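You operate a simulated robot arm through the tools that you are given. There is no shell and no other tool. Be economical: measure what you need, move in short steps, check, and stop when the job is done.

The job below is to be done with a simulated two-armed robot. You get a single attempt, and the scene is never put back.

Task
Hold the tub on the top of the long bench steady with one hand and put the black brush in it with the other.

Only the result counts: the job must be done as asked and must still hold three seconds after the hand-in. Knocking over, shifting, dropping, spilling or breaking anything else fails it.

Robot
Two 7-joint arms with two-finger parallel grippers on one trunk, on a base that drives. Base frame: it is fixed to the floor where the robot stands at the start and does not move with it; the origin is under the middle of the robot, x ahead of it, y to its left, z up. Readings come in mm, rad, newtons and seconds.
The left shoulder is at the start at [50, 177, 1179], the right one opposite. With the tool pointing down near the work surface each hand reaches from about 200 to 700 mm from the robot's upright axis, wherever it stands, measured 20 degrees to its own side. Places, roughly: black brush (6x5x6 cm) [500, 100, 1000]. Payload 3.43 kg a hand.
The tool frame of a hand sits at the grasp point between the pads (the TCP): z along the fingers, y along the line on which they close. The tips reach 34 mm beyond it. The gripper opens to 128 mm. The fingers are 24 mm wide and 12 mm thick; the gripper's body (48 by 130 mm) begins 96 mm behind the TCP.
Orientation is that of the tool frame in the base frame, as [roll, pitch, yaw] about the fixed x, y, z axes, in that order (R = Rz(yaw) Ry(pitch) Rx(roll)). With the fingers straight down and closing along the base's y, the tool's x points along the base's -x, its y along +y and its z along -z.

Tools
- The arms move only by the tool arm_command. It takes "left_series", "right_series" or both (then of equal length, played together; a hand with none holds still); each is a list of rows, each a list of 7 numbers: the finger opening in mm, from 0 to 128, then the shift along the tool's x, y, z in units of 50 mm (1.0 is 50 mm), then the turn, a rotation vector about the tool's x, y, z in units of 4 degrees (1.0 is 4 degrees). In form: [[hand, x, y, z, ax, ay, az], ...]. A call has 1 to 12 rows; each row shifts and turns the commanded pose from where the row before left it, along the tool's axes as they then stand. A call with a number of a shift or a turn outside -1 to 1 is refused whole. Each row takes 0.2 s and may step no farther than 50 mm and 0.15 rad from the row before; otherwise, or with a gripper value out of range, the whole call is refused. Where a pose cannot be reached the arm comes as near as it can. A force on the tool above 40 N (or 10 N above the force at the start of the call, whichever is more), or a blocked arm, ends the call early, and 0.2 s more pass. The fingers move at their own pace (about 108 mm/s each) and stop on an object; they squeeze with about 33 N. The grip force told is the motor's: it shows also when the fingers shut on nothing. Time passes only in rows, and 0.2 s behind the last, so rows that do not move let the fingers close. It gives the time, the measured TCP pose, the force on the tool (base axes), the opening and the grip force at its end, in the units of the frame above (readings bear some noise), with the torque about the TCP (base axes, N m) and any sound that the robot's microphone picked up.
- Cameras (640 x 400 px; columns grow to the right, rows downward): "scene" is now at [152.1, 42.9, 1350.3]; the picture's right is [0.48, -0.88, 0.00], its down [-0.41, -0.22, -0.88] and it looks along [0.78, 0.42, -0.47] (base axes); focal length 233 px, centre (320, 200). "left" rides on the left gripper at [76, 11, -160] in its tool frame; the picture's right is [-0.15, 0.99, 0.00], its down [-0.88, -0.13, -0.46] and it looks along [-0.45, -0.07, 0.89] (tool axes); focal length 234 px, centre (320, 200). "right" rides on the right gripper at [76, -11, -160] in its tool frame; the picture's right is [0.15, 0.99, 0.00], its down [-0.88, 0.13, -0.46] and it looks along [-0.45, 0.07, 0.89] (tool axes); focal length 234 px, centre (320, 200). There is no depth. A picture from a camera that has moved, and an enlarged one, comes with that camera's place and axes in the base frame and with its lens.
- camera(camera): a new picture of that camera. No time passes.
- raise_lower(by): slides the trunk up (or, below 0, down) by that many mm; the arms and the scene camera ride with it, the base frame stays. It gives what a move gives, with no picture.
- steer(legs): drives the robot by 1 to 6 legs, each [ahead, turn to the left] in mm and rad, along the robot's own axes; the way and the turn of a leg run together, so that a leg with both is an arc; at most 1500 mm and 3.142 rad a leg. The arms and the cameras ride along, it lands a little off, and it stops where it bumps. It gives what a move gives.
- aim_head(pan, tilt): turns the head with the scene camera to pan (to the left, within 1.396 rad either way) and tilt (down, from -0.506 to 1.204), counted from straight ahead of the robot. It gives what a move gives.
- close_up(camera, box): a new picture of the part [left, top, right, bottom] of that camera's present view, enlarged. No time passes.
- hand_in(): hands the job in; it is judged then, once.

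Work in short steps. Places have to be worked out from the pictures, the camera data and where the tool is seen: move nearer, look again, correct. Check each grasp and each placing, and mend what went wrong. You have 120 turns and 88 pictures in all, those below and enlarged ones among them. Open the grippers and draw the arms clear of the work before you hand the job in, unless the task says otherwise; then end with one line.

The tools are called after ">>>" by a JSON object that holds its "fn" and its "kwargs". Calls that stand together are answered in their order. arm_command: Moves the arms, as the interface text tells. Its arguments: {"type":"object","properties":{"left_series":{"type":"array","items":{"type":"array","items":{"type":"number"}}},"right_series":{"type":"array","items":{"type":"array","items":{"type":"number"}}}},"required":[]} The other tools are called the same way: raise_lower (by) slides the trunk up or down; steer (legs) drives the base; aim_head (pan, tilt) turns the head that bears the scene camera; camera (camera) takes a picture; close_up (camera, box) takes an enlarged picture of a part of a camera's view; hand_in () hands the job in.

At the start:

```text
clock: 0.0
left_eef_pos: [252.4, 273.3, 1196.0]
left_ee_rot: [3.142, 0.0, -3.141]
left_contact_force: [0.5, 0.0, -0.3]
left_wrist_torque: [0.02, 0.01, -0.02]
left_grip_width: 127.8
left_grasp_force: 0.0
right_eef_pos: [436.4, -54.6, 1196.2]
right_ee_rot: [-3.141, 0.0, -3.141]
right_contact_force: [0.7, 0.0, -1.0]
right_wrist_torque: [0.0, 0.02, -0.02]
right_grip_width: 127.8
right_grasp_force: 0.1
trunk travel left (down, up): [-350.0, 51.0]
robot x, y, heading: [-0.6, -0.4, -0.0]
head pan, tilt: [0.496, 0.487]
```

scene: 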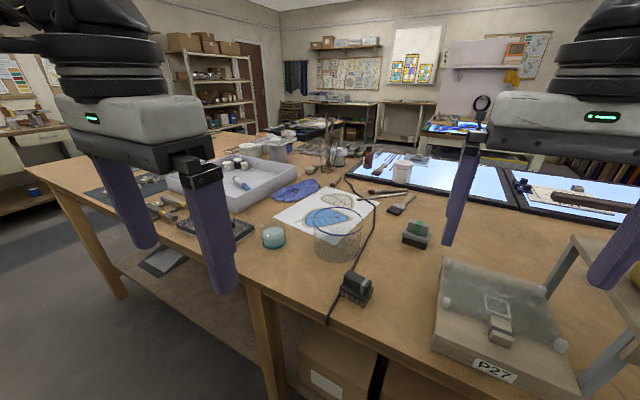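
right: 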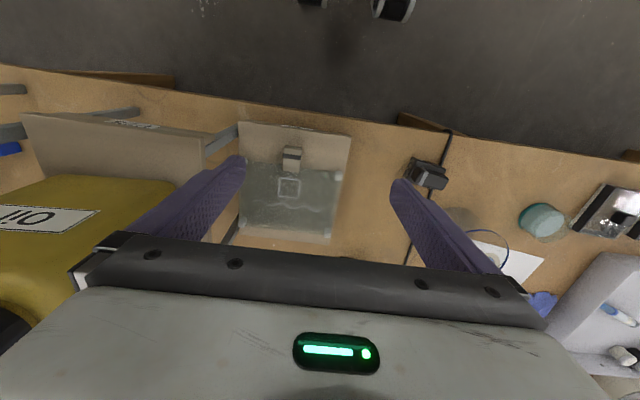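
left: 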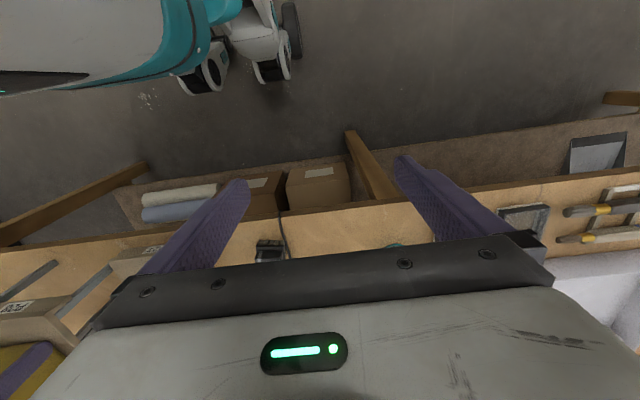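

The scene shows a black block (brush) at about (355,288) and a transparent/mesh container behind it at about (338,240). I enlarge that area.

>>> {"fn": "close_up", "kwargs": {"camera": "scene", "box": [240, 160, 460, 320]}}

>>> {"fn": "close_up", "kwargs": {"camera": "right", "box": [380, 120, 640, 300]}}

```text
2.50 times, centred on (350, 240) of scene
camera zoom: at [152.1, 42.9, 1350.3], right [0.48, -0.88, 0.0], down [-0.41, -0.22, -0.88], along [0.78, 0.42, -0.47], focal length 582 px, centre (245, 100)
```

zoom: 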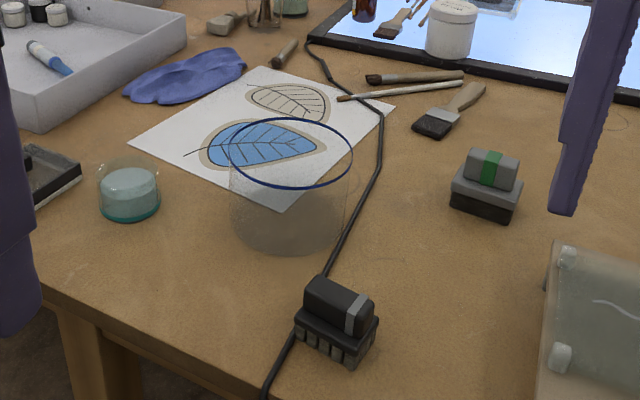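

```text
2.22 times, centred on (510, 210) of right
camera zoom: at [360.1, -68.3, 1355.4], right [-0.15, 0.99, 0.0], down [0.88, 0.13, 0.46], along [0.45, 0.07, -0.89], focal length 520 px, centre (-102, 178)
```

zoom: 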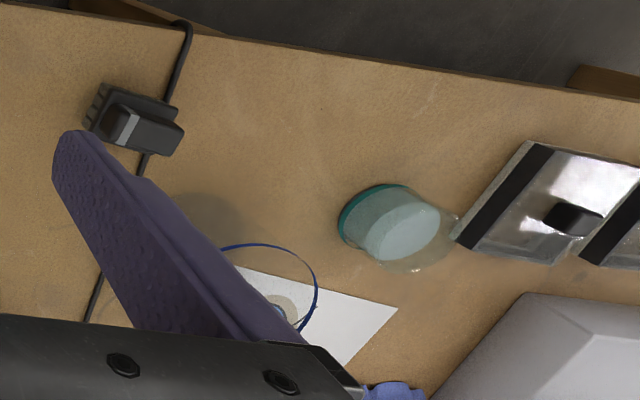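

The tub is the clear cylinder with the blue rim, at about (589,226) and roughly 119 mm across. The brush is near (472,133,983) and the bench top is at z≈955. I move the left hand forward for a closer look.

>>> {"fn": "arm_command", "kwargs": {"left_series": [[128, -0.9, -0.1, 0, 0, 0, 0], [128, -0.9, -0.1, 0, 0, 0, 0], [128, -0.9, -0.1, 0, 0, 0, 0], [128, -0.9, -0.1, 0, 0, 0, 0]]}}

>>> {"fn": "camera", "kwargs": {"camera": "left"}}

>>> {"fn": "camera", "kwargs": {"camera": "scene"}}

```text
clock: 1.0
left_eef_pos: [432.0, 253.3, 1198.8]
left_ee_rot: [3.141, 0.0, 3.139]
left_contact_force: [-0.2, 0.5, 0.4]
left_wrist_torque: [0.01, 0.02, 0.01]
left_grip_width: 127.8
left_grasp_force: 0.0
right_eef_pos: [438.2, -55.1, 1196.8]
right_ee_rot: [3.141, 0.0, -3.141]
right_contact_force: [0.9, -0.3, 0.8]
right_wrist_torque: [0.02, 0.07, 0.0]
right_grip_width: 128.1
right_grasp_force: 0.2
trunk travel left (down, up): [-350.0, 51.0]
robot x, y, heading: [-2.8, 1.6, -0.004]
head pan, tilt: [0.496, 0.487]
```

```text
82 pictures are left
camera left: at [355.8, 265.3, 1359.6], right [0.15, 0.99, 0.0], down [0.88, -0.13, 0.46], along [0.45, -0.07, -0.89], focal length 234 px, centre (320, 200)
```

left: 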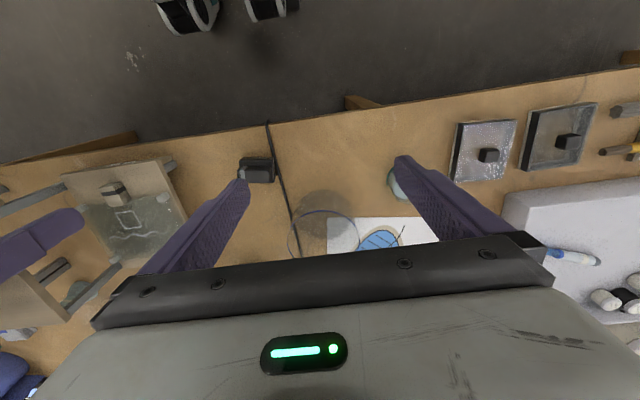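

```text
81 pictures are left
camera scene: at [153.1, 42.5, 1350.1], right [0.48, -0.88, 0.0], down [-0.41, -0.22, -0.88], along [0.78, 0.42, -0.47], focal length 233 px, centre (320, 200)
```

scene: 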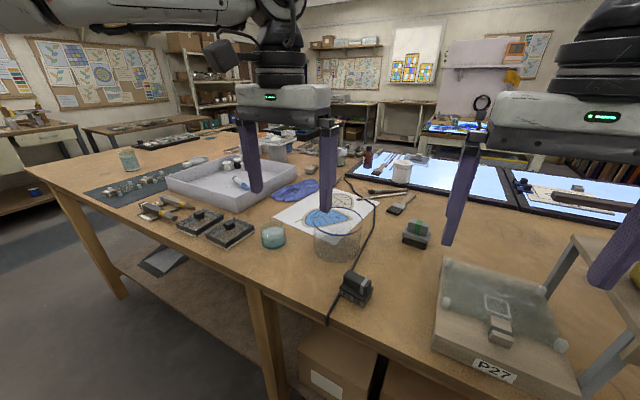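

I enlarge both views of the tub and brush to measure them.

>>> {"fn": "close_up", "kwargs": {"camera": "left", "box": [220, 130, 420, 255]}}

>>> {"fn": "close_up", "kwargs": {"camera": "scene", "box": [280, 180, 400, 310]}}

```text
3.20 times, centred on (320, 192) of left
camera zoom: at [355.8, 265.3, 1359.6], right [0.15, 0.99, 0.0], down [0.88, -0.13, 0.46], along [0.45, -0.07, -0.89], focal length 749 px, centre (320, 224)
```

zoom: 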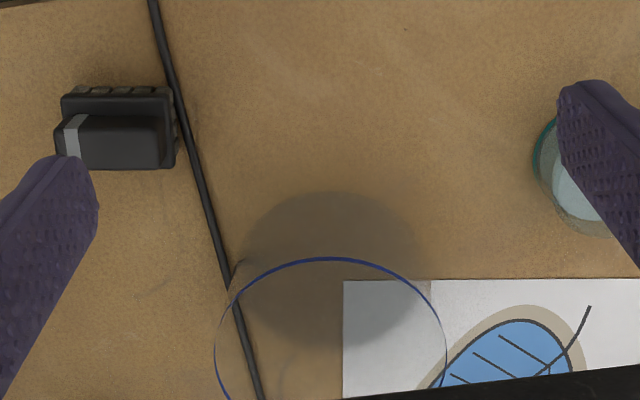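

```text
3.08 times, centred on (340, 245) of scene
camera zoom: at [153.1, 42.5, 1350.1], right [0.48, -0.88, 0.0], down [-0.41, -0.22, -0.88], along [0.78, 0.42, -0.47], focal length 716 px, centre (258, 62)
```

zoom: 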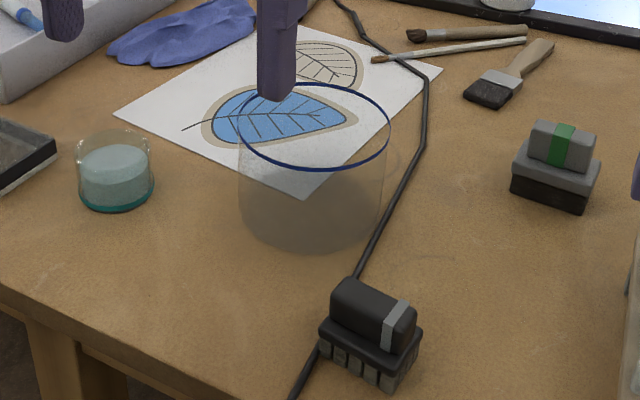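

Two-view estimates:
- **Tub:** centre (592,232), rim at z≈1044, about 120 mm across.
- **Brush:** centre about (476,135), its long side turned about 7° from y.

The left hand will take the brush, and later the right hand will straddle the tub from the front right. I move the left hand above the brush.

>>> {"fn": "arm_command", "kwargs": {"left_series": [[128, -0.3, -0.79, 0, 0, 0, 0], [128, -0.3, -0.79, 0, 0, 0, 0], [128, -0.28, -0.79, 0, 0, 0, 0], [110, 0, 0, 0.8, 0, 0, 0.8], [110, 0, 0, 0.8, 0, 0, 0.8], [110, 0, 0, 0, 0, 0, 0]]}}

>>> {"fn": "camera", "kwargs": {"camera": "left"}}

>>> {"fn": "camera", "kwargs": {"camera": "scene"}}

```text
clock: 2.4
left_eef_pos: [455.5, 179.0, 1111.8]
left_ee_rot: [3.141, 0.0, 3.03]
left_contact_force: [0.0, -0.4, 0.6]
left_wrist_torque: [-0.05, 0.01, -0.01]
left_grip_width: 109.9
left_grasp_force: 0.0
left hand out of reach, approached as far as the arm can: row 2, 3
right_eef_pos: [437.6, -56.2, 1196.8]
right_ee_rot: [3.141, 0.0, 3.141]
right_contact_force: [0.2, -0.5, -0.5]
right_wrist_torque: [-0.02, 0.02, -0.03]
right_grip_width: 127.8
right_grasp_force: 0.0
trunk travel left (down, up): [-350.0, 51.0]
robot x, y, heading: [-0.5, -0.9, 0.004]
head pan, tilt: [0.496, 0.487]
```

```text
78 pictures are left
camera left: at [381.8, 198.6, 1272.4], right [0.26, 0.97, 0.0], down [0.86, -0.23, 0.46], along [0.44, -0.12, -0.89], focal length 234 px, centre (320, 200)
```

left: 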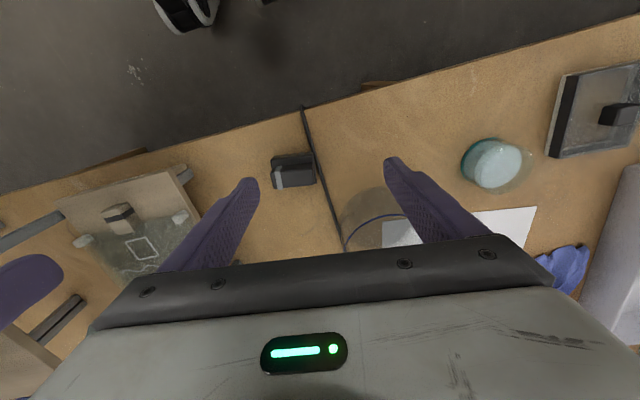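

```text
77 pictures are left
camera scene: at [152.2, 43.0, 1350.3], right [0.48, -0.88, 0.0], down [-0.41, -0.22, -0.88], along [0.78, 0.42, -0.47], focal length 233 px, centre (320, 200)
```

scene: 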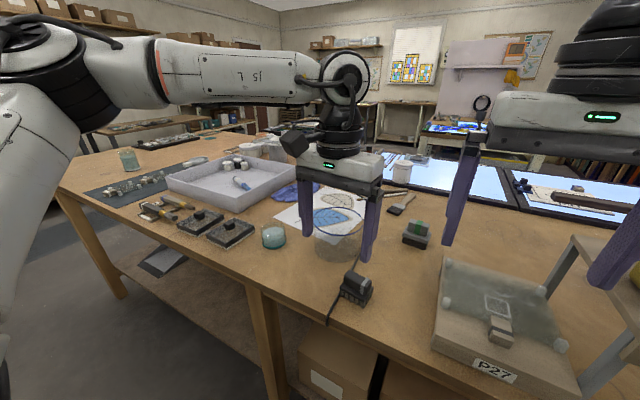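

The left hand stopped at (455,179,1112), short of the target on the inward move. I try the rest of the move at this lower height.

>>> {"fn": "arm_command", "kwargs": {"left_series": [[110, -0.25, -0.41, 0, 0, 0, 0], [110, -0.25, -0.42, 0, 0, 0, 0], [110, 0, 0, 0, 0, 0, 0]]}}

>>> {"fn": "camera", "kwargs": {"camera": "left"}}

>>> {"fn": "close_up", "kwargs": {"camera": "scene", "box": [280, 180, 440, 310]}}

```text
clock: 3.2
left_eef_pos: [467.7, 156.2, 1111.2]
left_ee_rot: [3.142, 0.0, 3.03]
left_contact_force: [0.6, -1.2, 0.9]
left_wrist_torque: [0.01, 0.0, -0.01]
left_grip_width: 109.9
left_grasp_force: 0.0
left hand out of reach, approached as far as the arm can: row 2
right_eef_pos: [437.6, -55.6, 1196.2]
right_ee_rot: [-3.139, 0.0, 3.141]
right_contact_force: [0.8, 0.3, -0.5]
right_wrist_torque: [0.01, 0.01, 0.0]
right_grip_width: 127.9
right_grasp_force: 0.0
trunk travel left (down, up): [-350.0, 51.0]
robot x, y, heading: [-0.4, -0.7, 0.001]
head pan, tilt: [0.496, 0.487]
```

```text
76 pictures are left
camera left: at [392.9, 176.5, 1271.7], right [0.25, 0.97, 0.0], down [0.86, -0.23, 0.46], along [0.44, -0.12, -0.89], focal length 234 px, centre (320, 200)
```

left: 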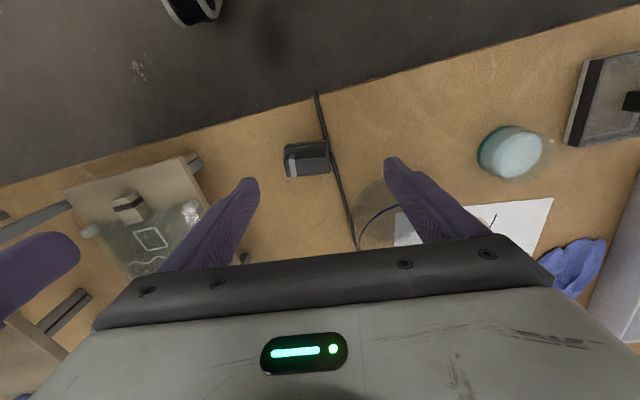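

```text
3.08 times, centred on (360, 245) of scene
camera zoom: at [152.6, 42.9, 1350.2], right [0.48, -0.88, 0.0], down [-0.41, -0.22, -0.88], along [0.78, 0.42, -0.47], focal length 716 px, centre (197, 62)
```

zoom: 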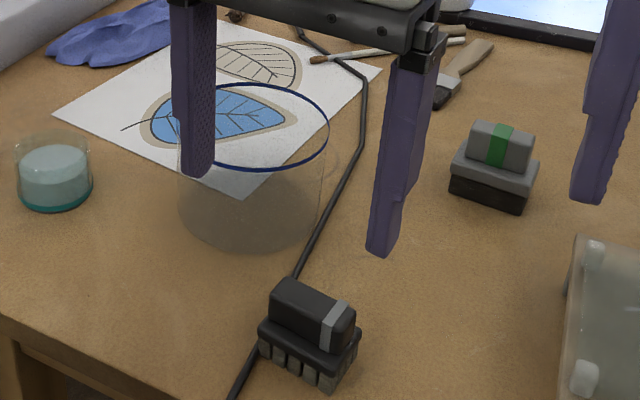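

The move stopped short again, so this may be a joint limit. I test a small further step along with some descent.

>>> {"fn": "arm_command", "kwargs": {"left_series": [[110, -0.1, -0.2, 0.3, 0, 0, 0], [110, -0.07, -0.2, 0.3, 0, 0, 0], [110, 0, 0, 0, 0, 0, 0]]}}

```text
clock: 4.0
left_eef_pos: [466.5, 146.2, 1078.7]
left_ee_rot: [-3.141, 0.001, 3.03]
left_contact_force: [0.5, 0.0, 0.2]
left_wrist_torque: [-0.01, 0.03, 0.01]
left_grip_width: 109.8
left_grasp_force: 0.1
left hand out of reach, approached as far as the arm can: row 1, 2
right_eef_pos: [437.4, -54.4, 1195.5]
right_ee_rot: [-3.14, 0.0, 3.142]
right_contact_force: [-0.1, 1.0, -0.2]
right_wrist_torque: [0.0, 0.02, 0.0]
right_grip_width: 127.9
right_grasp_force: 0.1
trunk travel left (down, up): [-350.0, 51.0]
robot x, y, heading: [-1.3, 0.8, 0.002]
head pan, tilt: [0.496, 0.487]
```

The left arm hits a workspace limit going inward. Turning the base a little to the right will bring the brush into its zone. First I raise both hands to be clear.

>>> {"fn": "arm_command", "kwargs": {"left_series": [[110, 0, 0, -0.5, 0, 0, 0], [110, 0, 0, 0, 0, 0, 0]], "right_series": [[110, 0, 0, -0.8, 0, 0, 0], [110, 0, 0, 0, 0, 0, 0]]}}

>>> {"fn": "camera", "kwargs": {"camera": "right"}}

```text
clock: 4.6
left_eef_pos: [465.2, 148.9, 1102.1]
left_ee_rot: [-3.14, 0.002, 3.031]
left_contact_force: [-0.3, 0.3, 0.3]
left_wrist_torque: [0.01, 0.0, 0.02]
left_grip_width: 110.1
left_grasp_force: 0.0
left hand out of reach, approached as far as the arm can: row 1
right_eef_pos: [438.8, -55.7, 1237.4]
right_ee_rot: [3.141, 0.001, -3.141]
right_contact_force: [-1.3, -0.2, -0.1]
right_wrist_torque: [-0.02, 0.02, 0.01]
right_grip_width: 110.3
right_grasp_force: 0.0
trunk travel left (down, up): [-350.0, 51.0]
robot x, y, heading: [2.4, 0.0, 0.0]
head pan, tilt: [0.496, 0.487]
```

```text
74 pictures are left
camera right: at [361.1, -68.5, 1397.1], right [-0.15, 0.99, 0.0], down [0.88, 0.13, 0.46], along [0.45, 0.07, -0.89], focal length 234 px, centre (320, 200)
```

right: 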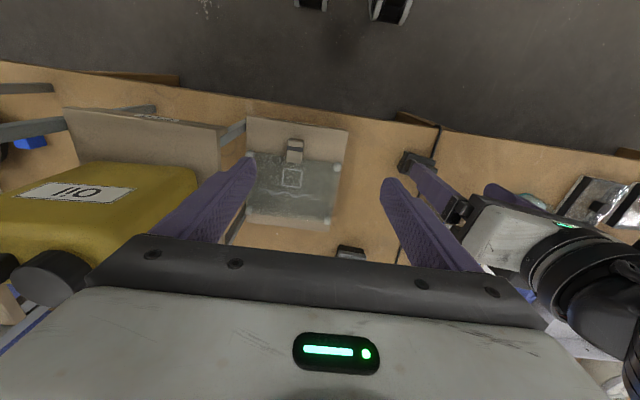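

A yellow jug stands to the right, so I pull the right hand back before turning the base right by 0.22 rad.

>>> {"fn": "arm_command", "kwargs": {"right_series": [[110, 0.9, 0, 0, 0, 0, 0], [110, 0.9, 0, 0, 0, 0, 0], [110, 0, 0, 0, 0, 0, 0]]}}

>>> {"fn": "steer", "kwargs": {"legs": [[0, -0.22]]}}

>>> {"fn": "aim_head", "kwargs": {"pan": 0.65, "tilt": 0.6}}

>>> {"fn": "camera", "kwargs": {"camera": "scene"}}

>>> {"fn": "camera", "kwargs": {"camera": "left"}}

```text
clock: 5.4
left_eef_pos: [464.6, 150.1, 1101.2]
left_ee_rot: [-3.14, 0.001, 3.029]
left_contact_force: [-0.1, -0.3, -0.2]
left_wrist_torque: [-0.01, -0.01, 0.03]
left_grip_width: 109.9
left_grasp_force: 0.0
right_eef_pos: [347.5, -54.6, 1236.2]
right_ee_rot: [-3.141, 0.0, 3.14]
right_contact_force: [0.4, -0.7, -0.4]
right_wrist_torque: [-0.01, 0.04, 0.02]
right_grip_width: 110.1
right_grasp_force: 0.0
trunk travel left (down, up): [-350.0, 51.0]
robot x, y, heading: [-0.0, 2.7, -0.0]
head pan, tilt: [0.496, 0.487]
```

```text
clock: 6.6
left_eef_pos: [486.6, 45.0, 1102.8]
left_ee_rot: [-3.14, 0.002, 2.811]
left_contact_force: [0.1, 0.6, 0.0]
left_wrist_torque: [0.06, 0.0, 0.0]
left_grip_width: 110.0
left_grasp_force: 0.0
right_eef_pos: [328.0, -128.8, 1236.4]
right_ee_rot: [3.141, 0.0, 2.923]
right_contact_force: [0.4, -0.5, 0.4]
right_wrist_torque: [0.0, 0.03, 0.0]
right_grip_width: 110.2
right_grasp_force: 0.0
trunk travel left (down, up): [-350.0, 51.0]
robot x, y, heading: [1.7, 2.4, -0.222]
head pan, tilt: [0.496, 0.487]
```

```text
clock: 7.3
left_eef_pos: [485.7, 44.9, 1103.5]
left_ee_rot: [-3.141, 0.002, 2.81]
left_contact_force: [0.1, 0.7, -0.4]
left_wrist_torque: [0.0, -0.02, -0.02]
left_grip_width: 110.1
left_grasp_force: 0.2
right_eef_pos: [327.1, -128.7, 1236.4]
right_ee_rot: [3.141, 0.0, 2.922]
right_contact_force: [-0.4, 0.4, 0.7]
right_wrist_torque: [0.01, 0.0, -0.02]
right_grip_width: 110.1
right_grasp_force: 0.1
trunk travel left (down, up): [-350.0, 51.0]
robot x, y, heading: [-1.6, -2.4, -0.218]
head pan, tilt: [0.649, 0.6]
```

```text
73 pictures are left
camera scene: at [150.6, 21.2, 1340.2], right [0.42, -0.91, 0.0], down [-0.51, -0.24, -0.83], along [0.75, 0.34, -0.56], focal length 233 px, centre (320, 200)
```

scene: 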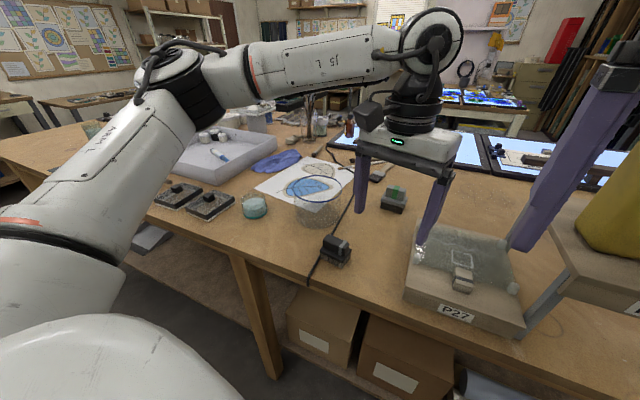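

```text
72 pictures are left
camera left: at [416.4, 80.1, 1263.0], right [0.46, 0.89, 0.0], down [0.79, -0.41, 0.46], along [0.41, -0.21, -0.89], focal length 234 px, centre (320, 200)
```

left: 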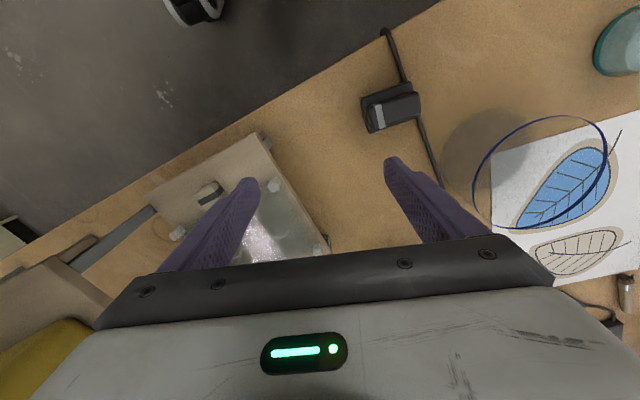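

The left camera now sees both the brush and the full tub rim. I enlarge it to measure.

>>> {"fn": "close_up", "kwargs": {"camera": "left", "box": [340, 70, 640, 250]}}

>>> {"fn": "close_up", "kwargs": {"camera": "scene", "box": [240, 150, 400, 280]}}

```text
2.13 times, centred on (490, 160) of left
camera zoom: at [416.4, 80.1, 1263.0], right [0.46, 0.89, 0.0], down [0.79, -0.41, 0.46], along [0.41, -0.21, -0.89], focal length 500 px, centre (-43, 285)
```

zoom: 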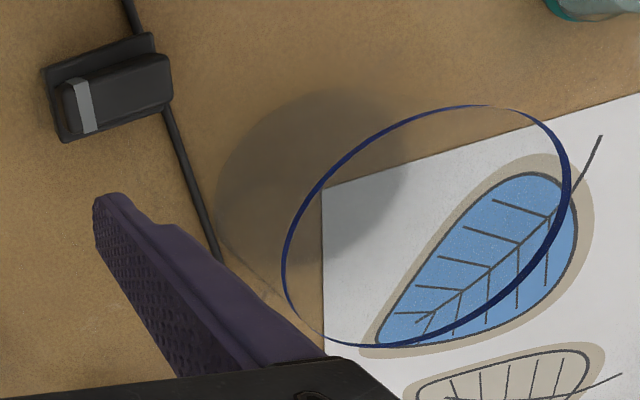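

```text
3.08 times, centred on (320, 215) of scene
camera zoom: at [150.6, 21.2, 1340.2], right [0.42, -0.91, 0.0], down [-0.51, -0.24, -0.83], along [0.75, 0.34, -0.56], focal length 716 px, centre (320, 154)
```

zoom: 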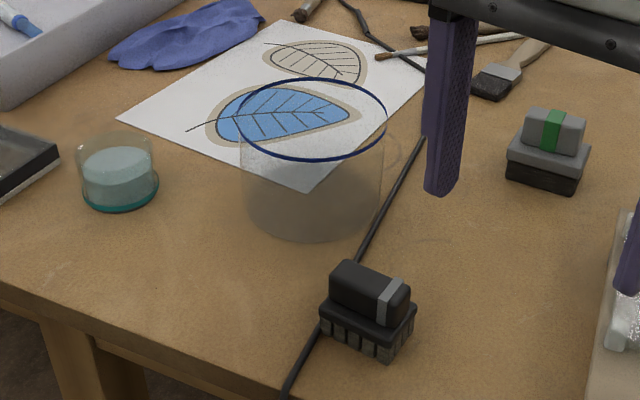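

The brush centre is about (477,136) with its long axis about 10° from y, and the tub is about (590,232). I move the left hand over the brush and align it.

>>> {"fn": "arm_command", "kwargs": {"left_series": [[110, 0.38, 0.83, 0, 0, 0, 0], [110, 0.38, 0.83, 0, 0, 0, 0], [110, 0, 0, 0, 0, 0, -0.9], [110, 0, 0, 0.6, 0, 0, -0.9], [110, 0, 0, 0, 0, 0, -0.4]]}}

>>> {"fn": "close_up", "kwargs": {"camera": "left", "box": [200, 70, 440, 220]}}

>>> {"fn": "close_up", "kwargs": {"camera": "scene", "box": [240, 150, 400, 280]}}

```text
clock: 8.5
left_eef_pos: [476.5, 134.7, 1070.9]
left_ee_rot: [-3.14, 0.001, 2.964]
left_contact_force: [0.2, -0.3, 0.9]
left_wrist_torque: [-0.03, 0.01, -0.02]
left_grip_width: 110.0
left_grasp_force: 0.0
right_eef_pos: [326.2, -128.2, 1235.9]
right_ee_rot: [3.142, 0.001, 2.922]
right_contact_force: [0.8, 0.0, -0.1]
right_wrist_torque: [0.01, -0.02, 0.0]
right_grip_width: 109.9
right_grasp_force: 0.0
trunk travel left (down, up): [-350.0, 51.0]
robot x, y, heading: [-0.5, 1.5, -0.214]
head pan, tilt: [0.649, 0.6]
```

```text
2.67 times, centred on (320, 145) of left
camera zoom: at [402.5, 160.1, 1232.8], right [0.32, 0.95, 0.0], down [0.84, -0.28, 0.46], along [0.43, -0.15, -0.89], focal length 624 px, centre (320, 347)
```

zoom: 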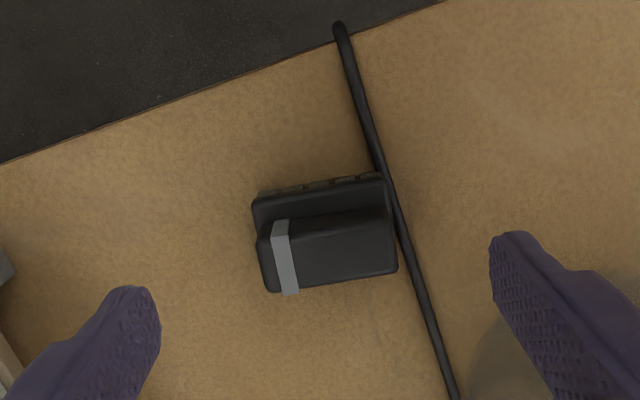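

```text
3.08 times, centred on (320, 215) of scene
camera zoom: at [150.4, 21.0, 1340.2], right [0.42, -0.91, 0.0], down [-0.51, -0.24, -0.83], along [0.75, 0.34, -0.56], focal length 716 px, centre (320, 154)
```

zoom: 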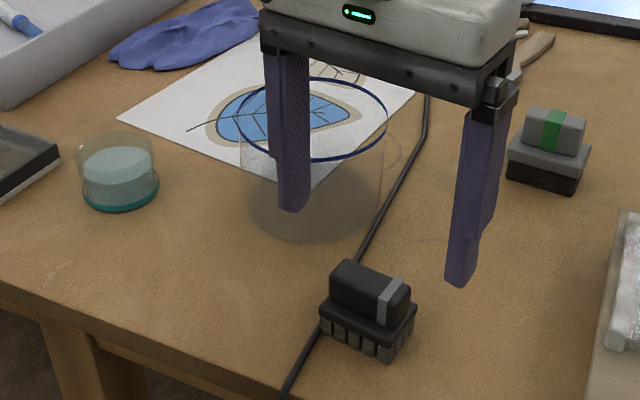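

The brush sits between the fingers and is aligned. I go down to TCP z≈1004 so the tips stay clear of the cable, then close.

>>> {"fn": "arm_command", "kwargs": {"left_series": [[110, 0, 0.04, 0.5, 0, 0, 0], [100, 0, 0.03, 0.5, 0, 0, 0], [90, 0, 0, 0.34, 0, 0, 0], [90, 0, 0, 0, 0, 0, 0]]}}

>>> {"fn": "close_up", "kwargs": {"camera": "left", "box": [200, 70, 440, 220]}}

>>> {"fn": "close_up", "kwargs": {"camera": "scene", "box": [240, 150, 400, 280]}}

```text
clock: 9.5
left_eef_pos: [476.5, 139.0, 1006.3]
left_ee_rot: [-3.14, 0.001, 2.966]
left_contact_force: [0.5, 0.1, 0.6]
left_wrist_torque: [0.02, 0.01, -0.03]
left_grip_width: 90.0
left_grasp_force: 0.0
right_eef_pos: [327.8, -129.5, 1236.0]
right_ee_rot: [3.141, -0.002, 2.922]
right_contact_force: [-0.8, -0.8, -0.2]
right_wrist_torque: [0.02, -0.02, -0.01]
right_grip_width: 110.1
right_grasp_force: 0.0
trunk travel left (down, up): [-350.0, 51.0]
robot x, y, heading: [-2.1, -0.5, -0.219]
head pan, tilt: [0.649, 0.6]
```

```text
2.67 times, centred on (320, 145) of left
camera zoom: at [403.0, 163.0, 1166.0], right [0.32, 0.95, 0.0], down [0.84, -0.28, 0.46], along [0.43, -0.15, -0.89], focal length 624 px, centre (320, 347)
```

zoom: 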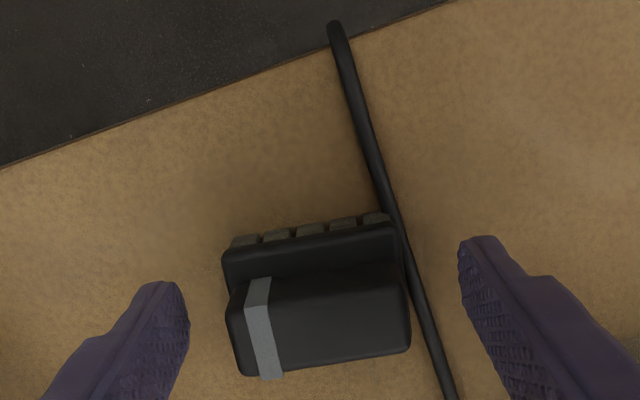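

```text
3.08 times, centred on (320, 215) of scene
camera zoom: at [150.5, 21.2, 1340.1], right [0.42, -0.91, 0.0], down [-0.51, -0.24, -0.83], along [0.75, 0.34, -0.56], focal length 716 px, centre (320, 154)
```

zoom: 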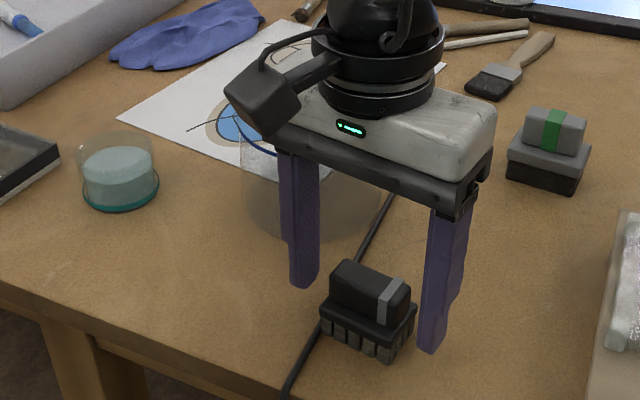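

Fingers straddle the brush's long sides. I close the grip.

>>> {"fn": "arm_command", "kwargs": {"left_series": [[40, 0, 0, 0, 0, 0, 0], [40, 0, 0, 0, 0, 0, 0], [40, 0, 0, 0, 0, 0, 0], [40, 0, 0, 0, 0, 0, 0]]}}

>>> {"fn": "close_up", "kwargs": {"camera": "left", "box": [200, 70, 440, 220]}}

```text
clock: 10.5
left_eef_pos: [476.5, 138.5, 1006.4]
left_ee_rot: [-3.141, 0.002, 2.963]
left_contact_force: [0.8, 0.0, 0.1]
left_wrist_torque: [0.02, 0.0, 0.04]
left_grip_width: 56.8
left_grasp_force: 33.0
right_eef_pos: [326.7, -128.4, 1236.6]
right_ee_rot: [-3.142, 0.0, 2.922]
right_contact_force: [-0.2, 0.0, 0.1]
right_wrist_torque: [-0.01, 0.01, -0.02]
right_grip_width: 109.9
right_grasp_force: 0.0
trunk travel left (down, up): [-350.0, 51.0]
robot x, y, heading: [0.8, 3.9, -0.214]
head pan, tilt: [0.649, 0.6]
```

```text
2.67 times, centred on (320, 145) of left
camera zoom: at [403.1, 163.0, 1166.3], right [0.32, 0.95, 0.0], down [0.84, -0.28, 0.46], along [0.43, -0.15, -0.89], focal length 624 px, centre (320, 347)
```

zoom: 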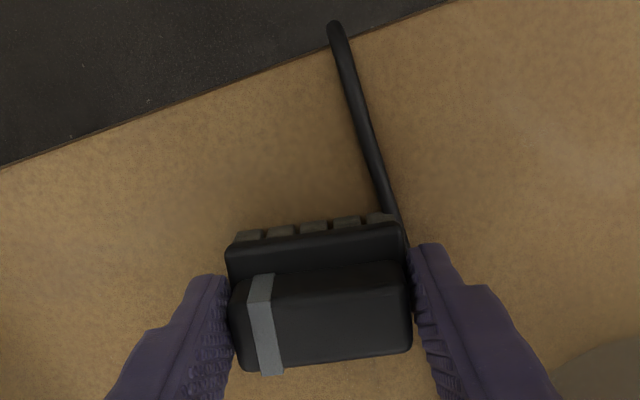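

The fingers hold the brush at 56.8 mm and 33 N. I lift it in steps.

>>> {"fn": "arm_command", "kwargs": {"left_series": [[40, 0, 0, -0.3, 0, 0, 0], [40, 0, 0, -0.6, 0, 0, 0], [40, 0, 0, -0.7, 0, 0, 0], [40, 0, 0, -0.7, 0, 0, 0], [40, 0, 0, 0, 0, 0, 0]]}}

>>> {"fn": "camera", "kwargs": {"camera": "left"}}

>>> {"fn": "camera", "kwargs": {"camera": "scene"}}

```text
clock: 11.7
left_eef_pos: [476.9, 137.8, 1122.2]
left_ee_rot: [-3.14, 0.002, 2.964]
left_contact_force: [0.0, -0.2, -0.1]
left_wrist_torque: [0.01, -0.01, 0.0]
left_grip_width: 40.0
left_grasp_force: 0.0
right_eef_pos: [327.4, -129.1, 1236.7]
right_ee_rot: [-3.141, -0.001, 2.922]
right_contact_force: [-0.6, 0.0, 0.5]
right_wrist_torque: [0.0, -0.02, 0.01]
right_grip_width: 110.2
right_grasp_force: 0.0
trunk travel left (down, up): [-350.0, 51.0]
robot x, y, heading: [-1.7, -1.4, -0.22]
head pan, tilt: [0.649, 0.6]
```

```text
64 pictures are left
camera left: at [403.6, 162.5, 1283.1], right [0.32, 0.95, 0.0], down [0.84, -0.28, 0.46], along [0.43, -0.15, -0.89], focal length 234 px, centre (320, 200)
```

left: 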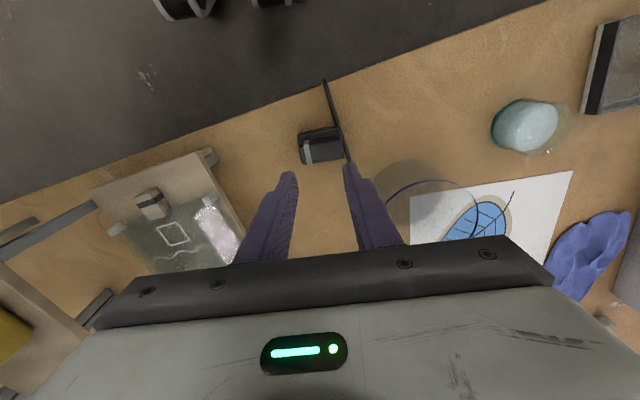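

```text
63 pictures are left
camera scene: at [150.8, 21.3, 1340.1], right [0.42, -0.91, 0.0], down [-0.51, -0.24, -0.82], along [0.75, 0.34, -0.57], focal length 233 px, centre (320, 200)
```

scene: 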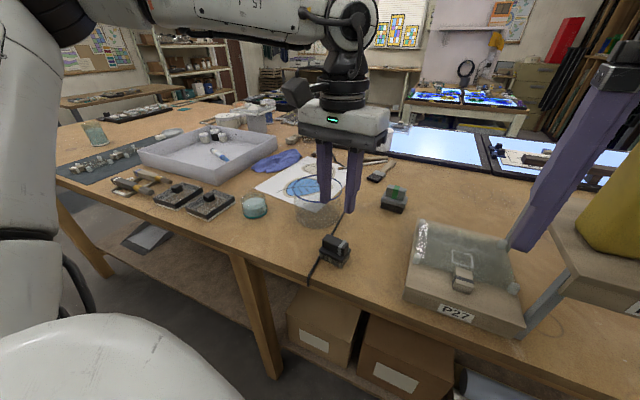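

The brush slipped out on the lift, since the opening ended at 40 mm. I check where it now lies.

>>> {"fn": "close_up", "kwargs": {"camera": "left", "box": [260, 80, 420, 180]}}

>>> {"fn": "close_up", "kwargs": {"camera": "scene", "box": [280, 200, 400, 290]}}

```text
4.00 times, centred on (340, 130) of left
camera zoom: at [403.6, 162.5, 1283.1], right [0.32, 0.95, 0.0], down [0.84, -0.28, 0.46], along [0.43, -0.15, -0.89], focal length 937 px, centre (240, 480)
```

zoom: 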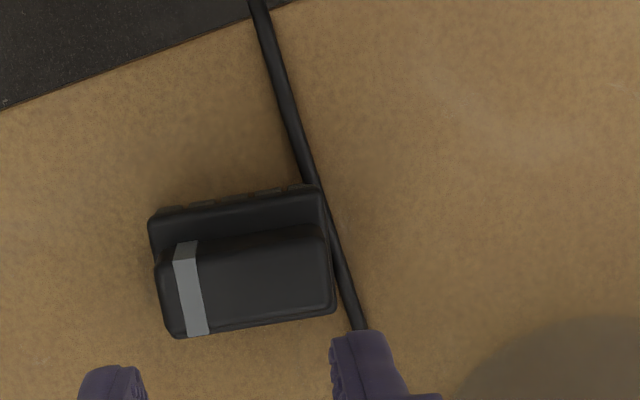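

```text
4.44 times, centred on (340, 245) of scene
camera zoom: at [150.8, 21.3, 1340.1], right [0.42, -0.91, 0.0], down [-0.51, -0.24, -0.82], along [0.75, 0.34, -0.57], focal length 1034 px, centre (231, 0)
```

zoom: 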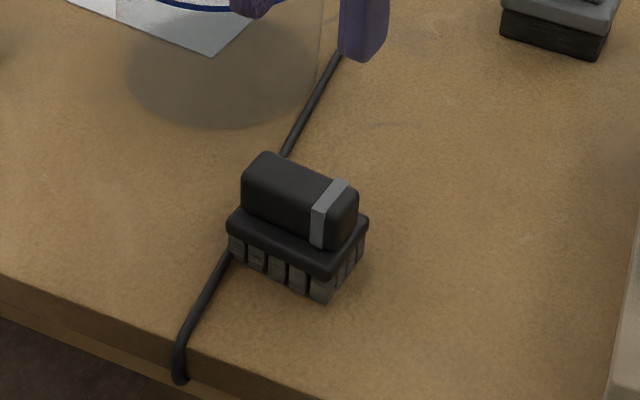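

The brush still stands upright, unmoved. The fingertips only caught the rim of its plate. Its handle is a block about 24 mm wide, so I will turn the gripper 90° and clamp the handle's flat faces instead.

>>> {"fn": "arm_command", "kwargs": {"left_series": [[70, 0, 0, 0, 0, 0, 1], [70, 0, 0, 0, 0, 0, 1], [70, 0, 0, 0, 0, 0, 1], [70, 0, 0, 0, 0, 0, 1], [70, 0, 0, 0, 0, 0, 1], [70, 0, 0, 0, 0, 0, 1], [70, 0, 0, 0, 0, 0, 1], [70, 0, 0, 0, 0, 0, 1], [70, 0, 0, 0, 0, 0, 1], [70, 0, 0, 0, 0, 0, 1], [70, 0, 0, 0, 0, 0, 1]]}}

>>> {"fn": "arm_command", "kwargs": {"left_series": [[70, 0, 0, 0, 0, 0, 1], [70, 0, 0, 0, 0, 0, 1], [70, 0, 0, 0, 0, 0, 1], [70, 0, 0, 0, 0, 0, 1], [70, 0, 0, 0, 0, 0, 1], [70, 0, 0, 0, 0, 0, 1], [70, 0, 0, 0, 0, 0, 1], [70, 0, 0, 0, 0, 0, 1], [70, 0, 0, 0, 0, 0, 1], [70, 0, 0, 0, 0, 0, 1], [70, 0, 0, 0, 0, 0, 1], [70, 0, 0, 0, 0, 0, 0.5]]}}

>>> {"fn": "camera", "kwargs": {"camera": "left"}}

```text
clock: 14.1
left_eef_pos: [475.4, 138.7, 1120.9]
left_ee_rot: [-3.141, 0.005, 2.196]
left_contact_force: [0.6, 0.2, 0.4]
left_wrist_torque: [-0.02, -0.02, 0.03]
left_grip_width: 69.8
left_grasp_force: 0.1
right_eef_pos: [326.9, -129.2, 1236.5]
right_ee_rot: [3.141, 0.0, 2.923]
right_contact_force: [-0.2, -0.7, 0.4]
right_wrist_torque: [-0.04, 0.04, 0.01]
right_grip_width: 110.2
right_grasp_force: 0.0
trunk travel left (down, up): [-350.0, 51.0]
robot x, y, heading: [-1.0, -1.2, -0.221]
head pan, tilt: [0.649, 0.6]
```

```text
clock: 16.7
left_eef_pos: [297.6, 57.0, 1134.2]
left_ee_rot: [3.138, -0.001, 1.397]
left_contact_force: [0.5, -0.4, -0.6]
left_wrist_torque: [-0.05, -0.02, -0.02]
left_grip_width: 69.8
left_grasp_force: 0.0
left hand out of reach, approached as far as the arm can: row 2, 3, 4, 5, 6, 7, 8, 9, 10, 11, 12
right_eef_pos: [327.4, -128.8, 1235.6]
right_ee_rot: [-3.141, 0.0, 2.922]
right_contact_force: [1.2, -0.4, -0.4]
right_wrist_torque: [0.0, 0.01, 0.0]
right_grip_width: 110.2
right_grasp_force: 0.0
trunk travel left (down, up): [-350.0, 51.0]
robot x, y, heading: [4.8, -0.5, -0.218]
head pan, tilt: [0.649, 0.6]
```

```text
60 pictures are left
camera left: at [321.1, 129.3, 1293.1], right [0.95, -0.32, 0.0], down [-0.28, -0.84, 0.46], along [-0.14, -0.43, -0.89], focal length 234 px, centre (320, 200)
```

left: 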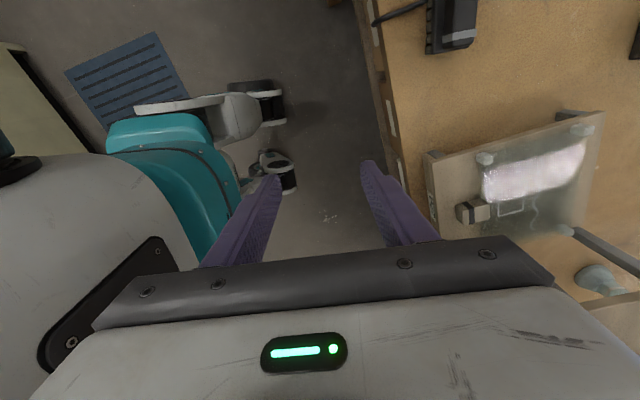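

That wrist direction hits a limit, so I turn the opposite way, which gives the same closing line.

>>> {"fn": "arm_command", "kwargs": {"left_series": [[70, 0, 0, 0, 0, 0, -1], [70, 0, 0, 0, 0, 0, -1], [70, 0, 0, 0, 0, 0, -1], [70, 0, 0, 0, 0, 0, -1], [70, 0, 0, 0, 0, 0, -1], [70, 0, 0, 0, 0, 0, -1], [70, 0, 0, 0, 0, 0, -1], [70, 0, 0, 0, 0, 0, -1], [70, 0, 0, 0, 0, 0, -1], [70, 0, 0, 0, 0, 0, -1], [70, 0, 0, 0, 0, 0, -1], [70, 0, 0, 0, 0, 0, -1]]}}

>>> {"fn": "arm_command", "kwargs": {"left_series": [[70, 0, 0, 0, 0, 0, -1], [70, 0, 0, 0, 0, 0, -1], [70, 0, 0, 0, 0, 0, -1], [70, 0, 0, 0, 0, 0, -1], [70, 0, 0, 0, 0, 0, -1], [70, 0, 0, 0, 0, 0, -1], [70, 0, 0, 0, 0, 0, -1], [70, 0, 0, 0, 0, 0, -1], [70, 0, 0, 0, 0, 0, -1], [70, 0, 0, 0, 0, 0, -1], [70, 0, 0, 0, 0, 0, -1], [70, 0, 0, 0, 0, 0, -1]]}}

```text
clock: 19.3
left_eef_pos: [298.5, 57.6, 1132.6]
left_ee_rot: [-3.141, 0.003, 2.233]
left_contact_force: [0.0, 0.3, 0.7]
left_wrist_torque: [0.01, 0.0, 0.0]
left_grip_width: 69.9
left_grasp_force: 0.1
right_eef_pos: [326.6, -128.4, 1236.9]
right_ee_rot: [3.141, 0.0, 2.922]
right_contact_force: [0.2, -1.0, 0.2]
right_wrist_torque: [-0.01, -0.02, 0.0]
right_grip_width: 110.2
right_grasp_force: 0.0
trunk travel left (down, up): [-350.0, 51.0]
robot x, y, heading: [-2.8, -0.7, -0.215]
head pan, tilt: [0.649, 0.6]
```

```text
clock: 21.9
left_eef_pos: [298.7, 56.7, 1133.0]
left_ee_rot: [-3.14, 0.001, 3.072]
left_contact_force: [-0.2, -0.4, -0.1]
left_wrist_torque: [-0.03, 0.0, -0.03]
left_grip_width: 70.1
left_grasp_force: 0.0
right_eef_pos: [326.7, -128.5, 1236.7]
right_ee_rot: [-3.14, 0.0, 2.922]
right_contact_force: [-0.3, 0.3, -1.3]
right_wrist_torque: [0.0, 0.01, 0.02]
right_grip_width: 109.7
right_grasp_force: 0.1
trunk travel left (down, up): [-350.0, 51.0]
robot x, y, heading: [0.1, 2.5, -0.217]
head pan, tilt: [0.649, 0.6]
```

I carry the hand back above the brush and keep turning in the same direction.

>>> {"fn": "arm_command", "kwargs": {"left_series": [[70, -0.84, 0.47, 0, 0, 0, 0], [70, -0.84, 0.47, 0, 0, 0, 0], [70, -0.84, 0.47, 0, 0, 0, 0], [70, -0.84, 0.47, 0, 0, 0, 0], [70, 0, 0, 0, 0, 0, -1], [70, 0, 0, 0, 0, 0, -1], [70, 0, 0, 0, 0, 0, -1], [70, 0, 0, 0, 0, 0, -1], [70, 0, 0, 0, 0, 0, -1], [70, 0, 0, 0, 0, 0, -1], [70, 0, 0, 0, 0, 0, -1], [70, 0, 0, 0, 0, 0, -1]]}}

>>> {"fn": "arm_command", "kwargs": {"left_series": [[70, 0, 0, 0, 0, 0, -1], [70, 0, 0, 0, 0, 0, -1], [70, 0, 0, 0, 0, 0, -1], [70, 0, 0, 0, 0, 0, -1], [70, 0, 0, 0, 0, 0, -1], [70, 0, 0, 0, 0, 0, -1]]}}

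```text
clock: 24.5
left_eef_pos: [474.2, 137.6, 1131.8]
left_ee_rot: [-3.14, 0.001, -2.654]
left_contact_force: [0.6, 0.1, -0.7]
left_wrist_torque: [-0.02, 0.0, -0.01]
left_grip_width: 70.1
left_grasp_force: 0.1
right_eef_pos: [327.1, -128.8, 1236.4]
right_ee_rot: [3.14, -0.002, 2.922]
right_contact_force: [0.0, -0.5, -0.4]
right_wrist_torque: [-0.01, 0.0, -0.01]
right_grip_width: 110.1
right_grasp_force: 0.0
trunk travel left (down, up): [-350.0, 51.0]
robot x, y, heading: [2.5, 2.8, -0.22]
head pan, tilt: [0.649, 0.6]
```

```text
clock: 25.9
left_eef_pos: [473.4, 139.0, 1132.4]
left_ee_rot: [-3.14, 0.001, -2.235]
left_contact_force: [0.0, -0.7, -0.3]
left_wrist_torque: [0.03, -0.04, 0.0]
left_grip_width: 70.2
left_grasp_force: 0.1
right_eef_pos: [326.8, -129.6, 1236.2]
right_ee_rot: [-3.14, 0.0, 2.923]
right_contact_force: [-0.5, -0.1, -0.1]
right_wrist_torque: [-0.01, -0.03, -0.03]
right_grip_width: 109.9
right_grasp_force: 0.2
trunk travel left (down, up): [-350.0, 51.0]
robot x, y, heading: [2.2, -1.0, -0.219]
head pan, tilt: [0.649, 0.6]
```

It works in this direction. 28° more to go.

>>> {"fn": "arm_command", "kwargs": {"left_series": [[60, 0, 0, 0, 0, 0, -1], [60, 0, 0, 0, 0, 0, -1], [60, 0, 0, 0, 0, 0, -1], [60, 0, 0, 0, 0, 0, -1], [60, 0, 0, 0, 0, 0, -1], [60, 0, 0, 0, 0, 0, -1], [60, 0, 0, 0, 0, 0, -1], [60, 0, 0, 0, 0, 0, 0]]}}

>>> {"fn": "camera", "kwargs": {"camera": "left"}}

>>> {"fn": "camera", "kwargs": {"camera": "scene"}}

```text
clock: 27.7
left_eef_pos: [473.5, 138.6, 1132.8]
left_ee_rot: [-3.139, -0.002, -1.748]
left_contact_force: [0.0, -0.2, -0.3]
left_wrist_torque: [0.02, -0.02, -0.01]
left_grip_width: 60.0
left_grasp_force: 0.2
right_eef_pos: [327.5, -130.5, 1235.7]
right_ee_rot: [-3.142, 0.0, 2.923]
right_contact_force: [0.2, -0.3, 0.6]
right_wrist_torque: [0.01, 0.01, 0.02]
right_grip_width: 110.2
right_grasp_force: 0.0
trunk travel left (down, up): [-350.0, 51.0]
robot x, y, heading: [2.6, 1.2, -0.221]
head pan, tilt: [0.649, 0.6]
```

```text
59 pictures are left
camera left: at [447.8, 65.5, 1293.8], right [-0.95, 0.32, 0.0], down [0.28, 0.85, 0.45], along [0.15, 0.43, -0.89], focal length 234 px, centre (320, 200)
```

left: 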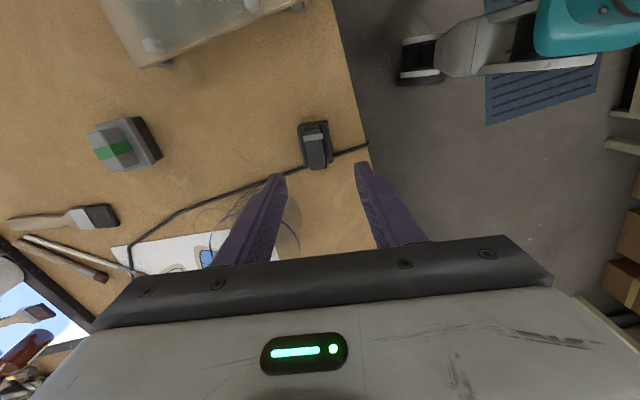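

```text
58 pictures are left
camera scene: at [150.6, 21.2, 1340.1], right [0.42, -0.91, 0.0], down [-0.51, -0.24, -0.83], along [0.75, 0.34, -0.56], focal length 233 px, centre (320, 200)
```

scene: 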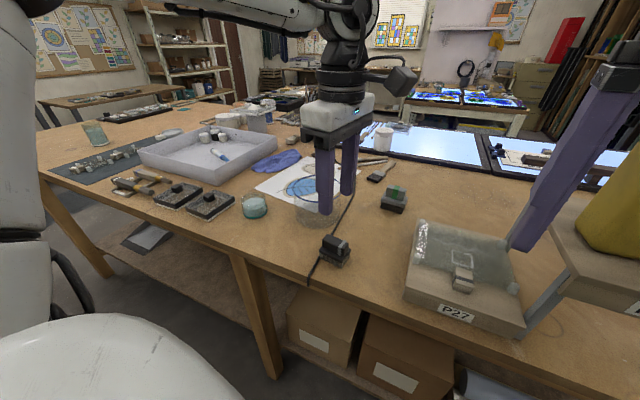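

The gripper now closes along the brush's short side. I descend to just above the handle and look.

>>> {"fn": "arm_command", "kwargs": {"left_series": [[60, 0, 0, 0.8, 0, 0, 0], [60, 0, 0, 0.6, 0, 0, 0], [60, 0, 0, 0, 0, 0, 0]]}}

>>> {"fn": "close_up", "kwargs": {"camera": "left", "box": [240, 80, 400, 200]}}

>>> {"fn": "close_up", "kwargs": {"camera": "scene", "box": [280, 180, 400, 280]}}

```text
clock: 28.5
left_eef_pos: [474.2, 137.2, 1062.7]
left_ee_rot: [-3.141, -0.001, -1.749]
left_contact_force: [-0.2, -0.6, 0.5]
left_wrist_torque: [0.0, 0.01, 0.0]
left_grip_width: 60.2
left_grasp_force: 0.0
right_eef_pos: [327.6, -127.6, 1235.7]
right_ee_rot: [3.141, 0.0, 2.923]
right_contact_force: [-0.4, -0.1, -0.3]
right_wrist_torque: [0.02, -0.01, -0.03]
right_grip_width: 109.8
right_grasp_force: 0.1
trunk travel left (down, up): [-350.0, 51.0]
robot x, y, heading: [-1.8, 0.5, -0.214]
head pan, tilt: [0.649, 0.6]
```

```text
3.33 times, centred on (320, 140) of left
camera zoom: at [449.2, 65.1, 1222.5], right [-0.95, 0.32, 0.0], down [0.28, 0.84, 0.45], along [0.15, 0.43, -0.89], focal length 781 px, centre (320, 400)
```

zoom: 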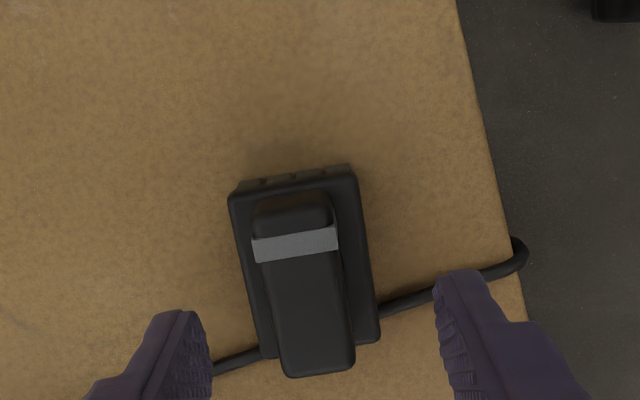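

```text
4.00 times, centred on (340, 230) of scene
camera zoom: at [150.5, 21.2, 1340.1], right [0.42, -0.91, 0.0], down [-0.51, -0.24, -0.83], along [0.75, 0.34, -0.56], focal length 931 px, centre (240, 80)
```

zoom: 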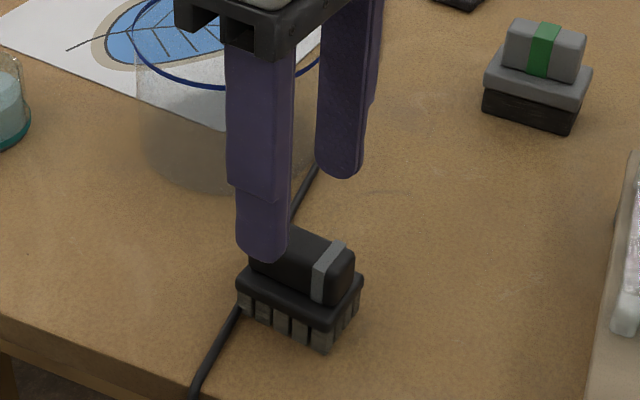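

The handle is parallel to the fingers, with its centre near (476,134). I go down to TCP z≈1018, tips just above the plate, and close on the handle.

>>> {"fn": "arm_command", "kwargs": {"left_series": [[60, 0.07, -0.05, 0.45, 0, 0, 0], [60, 0, 0, 0.44, 0, 0, 0], [60, 0, 0, 0, 0, 0, 0]]}}

>>> {"fn": "close_up", "kwargs": {"camera": "left", "box": [240, 80, 400, 200]}}

>>> {"fn": "close_up", "kwargs": {"camera": "scene", "box": [280, 200, 400, 300]}}

```text
clock: 29.3
left_eef_pos: [475.3, 133.7, 1018.4]
left_ee_rot: [-3.139, -0.001, -1.746]
left_contact_force: [0.3, -0.5, 0.6]
left_wrist_torque: [0.01, -0.03, -0.01]
left_grip_width: 60.1
left_grasp_force: 0.1
right_eef_pos: [326.5, -129.0, 1236.9]
right_ee_rot: [-3.141, 0.001, 2.921]
right_contact_force: [0.3, 0.7, 0.3]
right_wrist_torque: [0.0, 0.03, -0.03]
right_grip_width: 110.1
right_grasp_force: 0.0
trunk travel left (down, up): [-350.0, 51.0]
robot x, y, heading: [-1.0, -2.5, -0.217]
head pan, tilt: [0.649, 0.6]
```

```text
3.33 times, centred on (320, 140) of left
camera zoom: at [449.9, 61.9, 1179.5], right [-0.95, 0.32, 0.0], down [0.28, 0.84, 0.45], along [0.15, 0.43, -0.89], focal length 781 px, centre (320, 400)
```

zoom: 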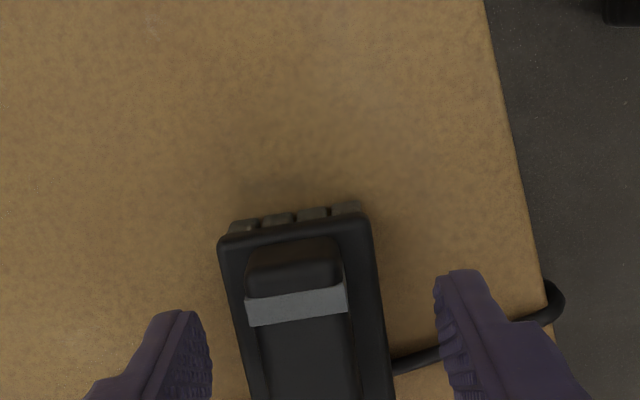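

```text
4.00 times, centred on (340, 250) of scene
camera zoom: at [150.5, 21.1, 1340.1], right [0.42, -0.91, 0.0], down [-0.51, -0.24, -0.83], along [0.75, 0.34, -0.56], focal length 931 px, centre (240, 0)
```

zoom: 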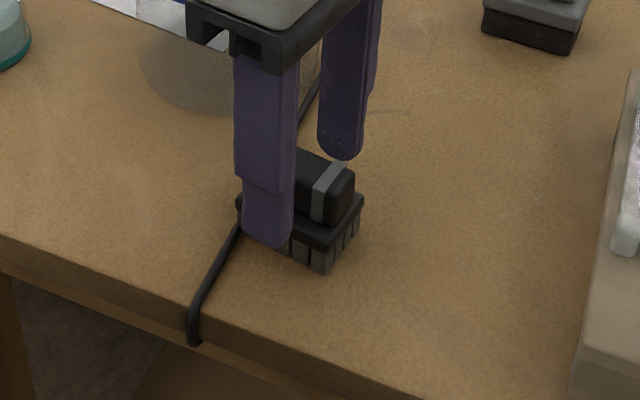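

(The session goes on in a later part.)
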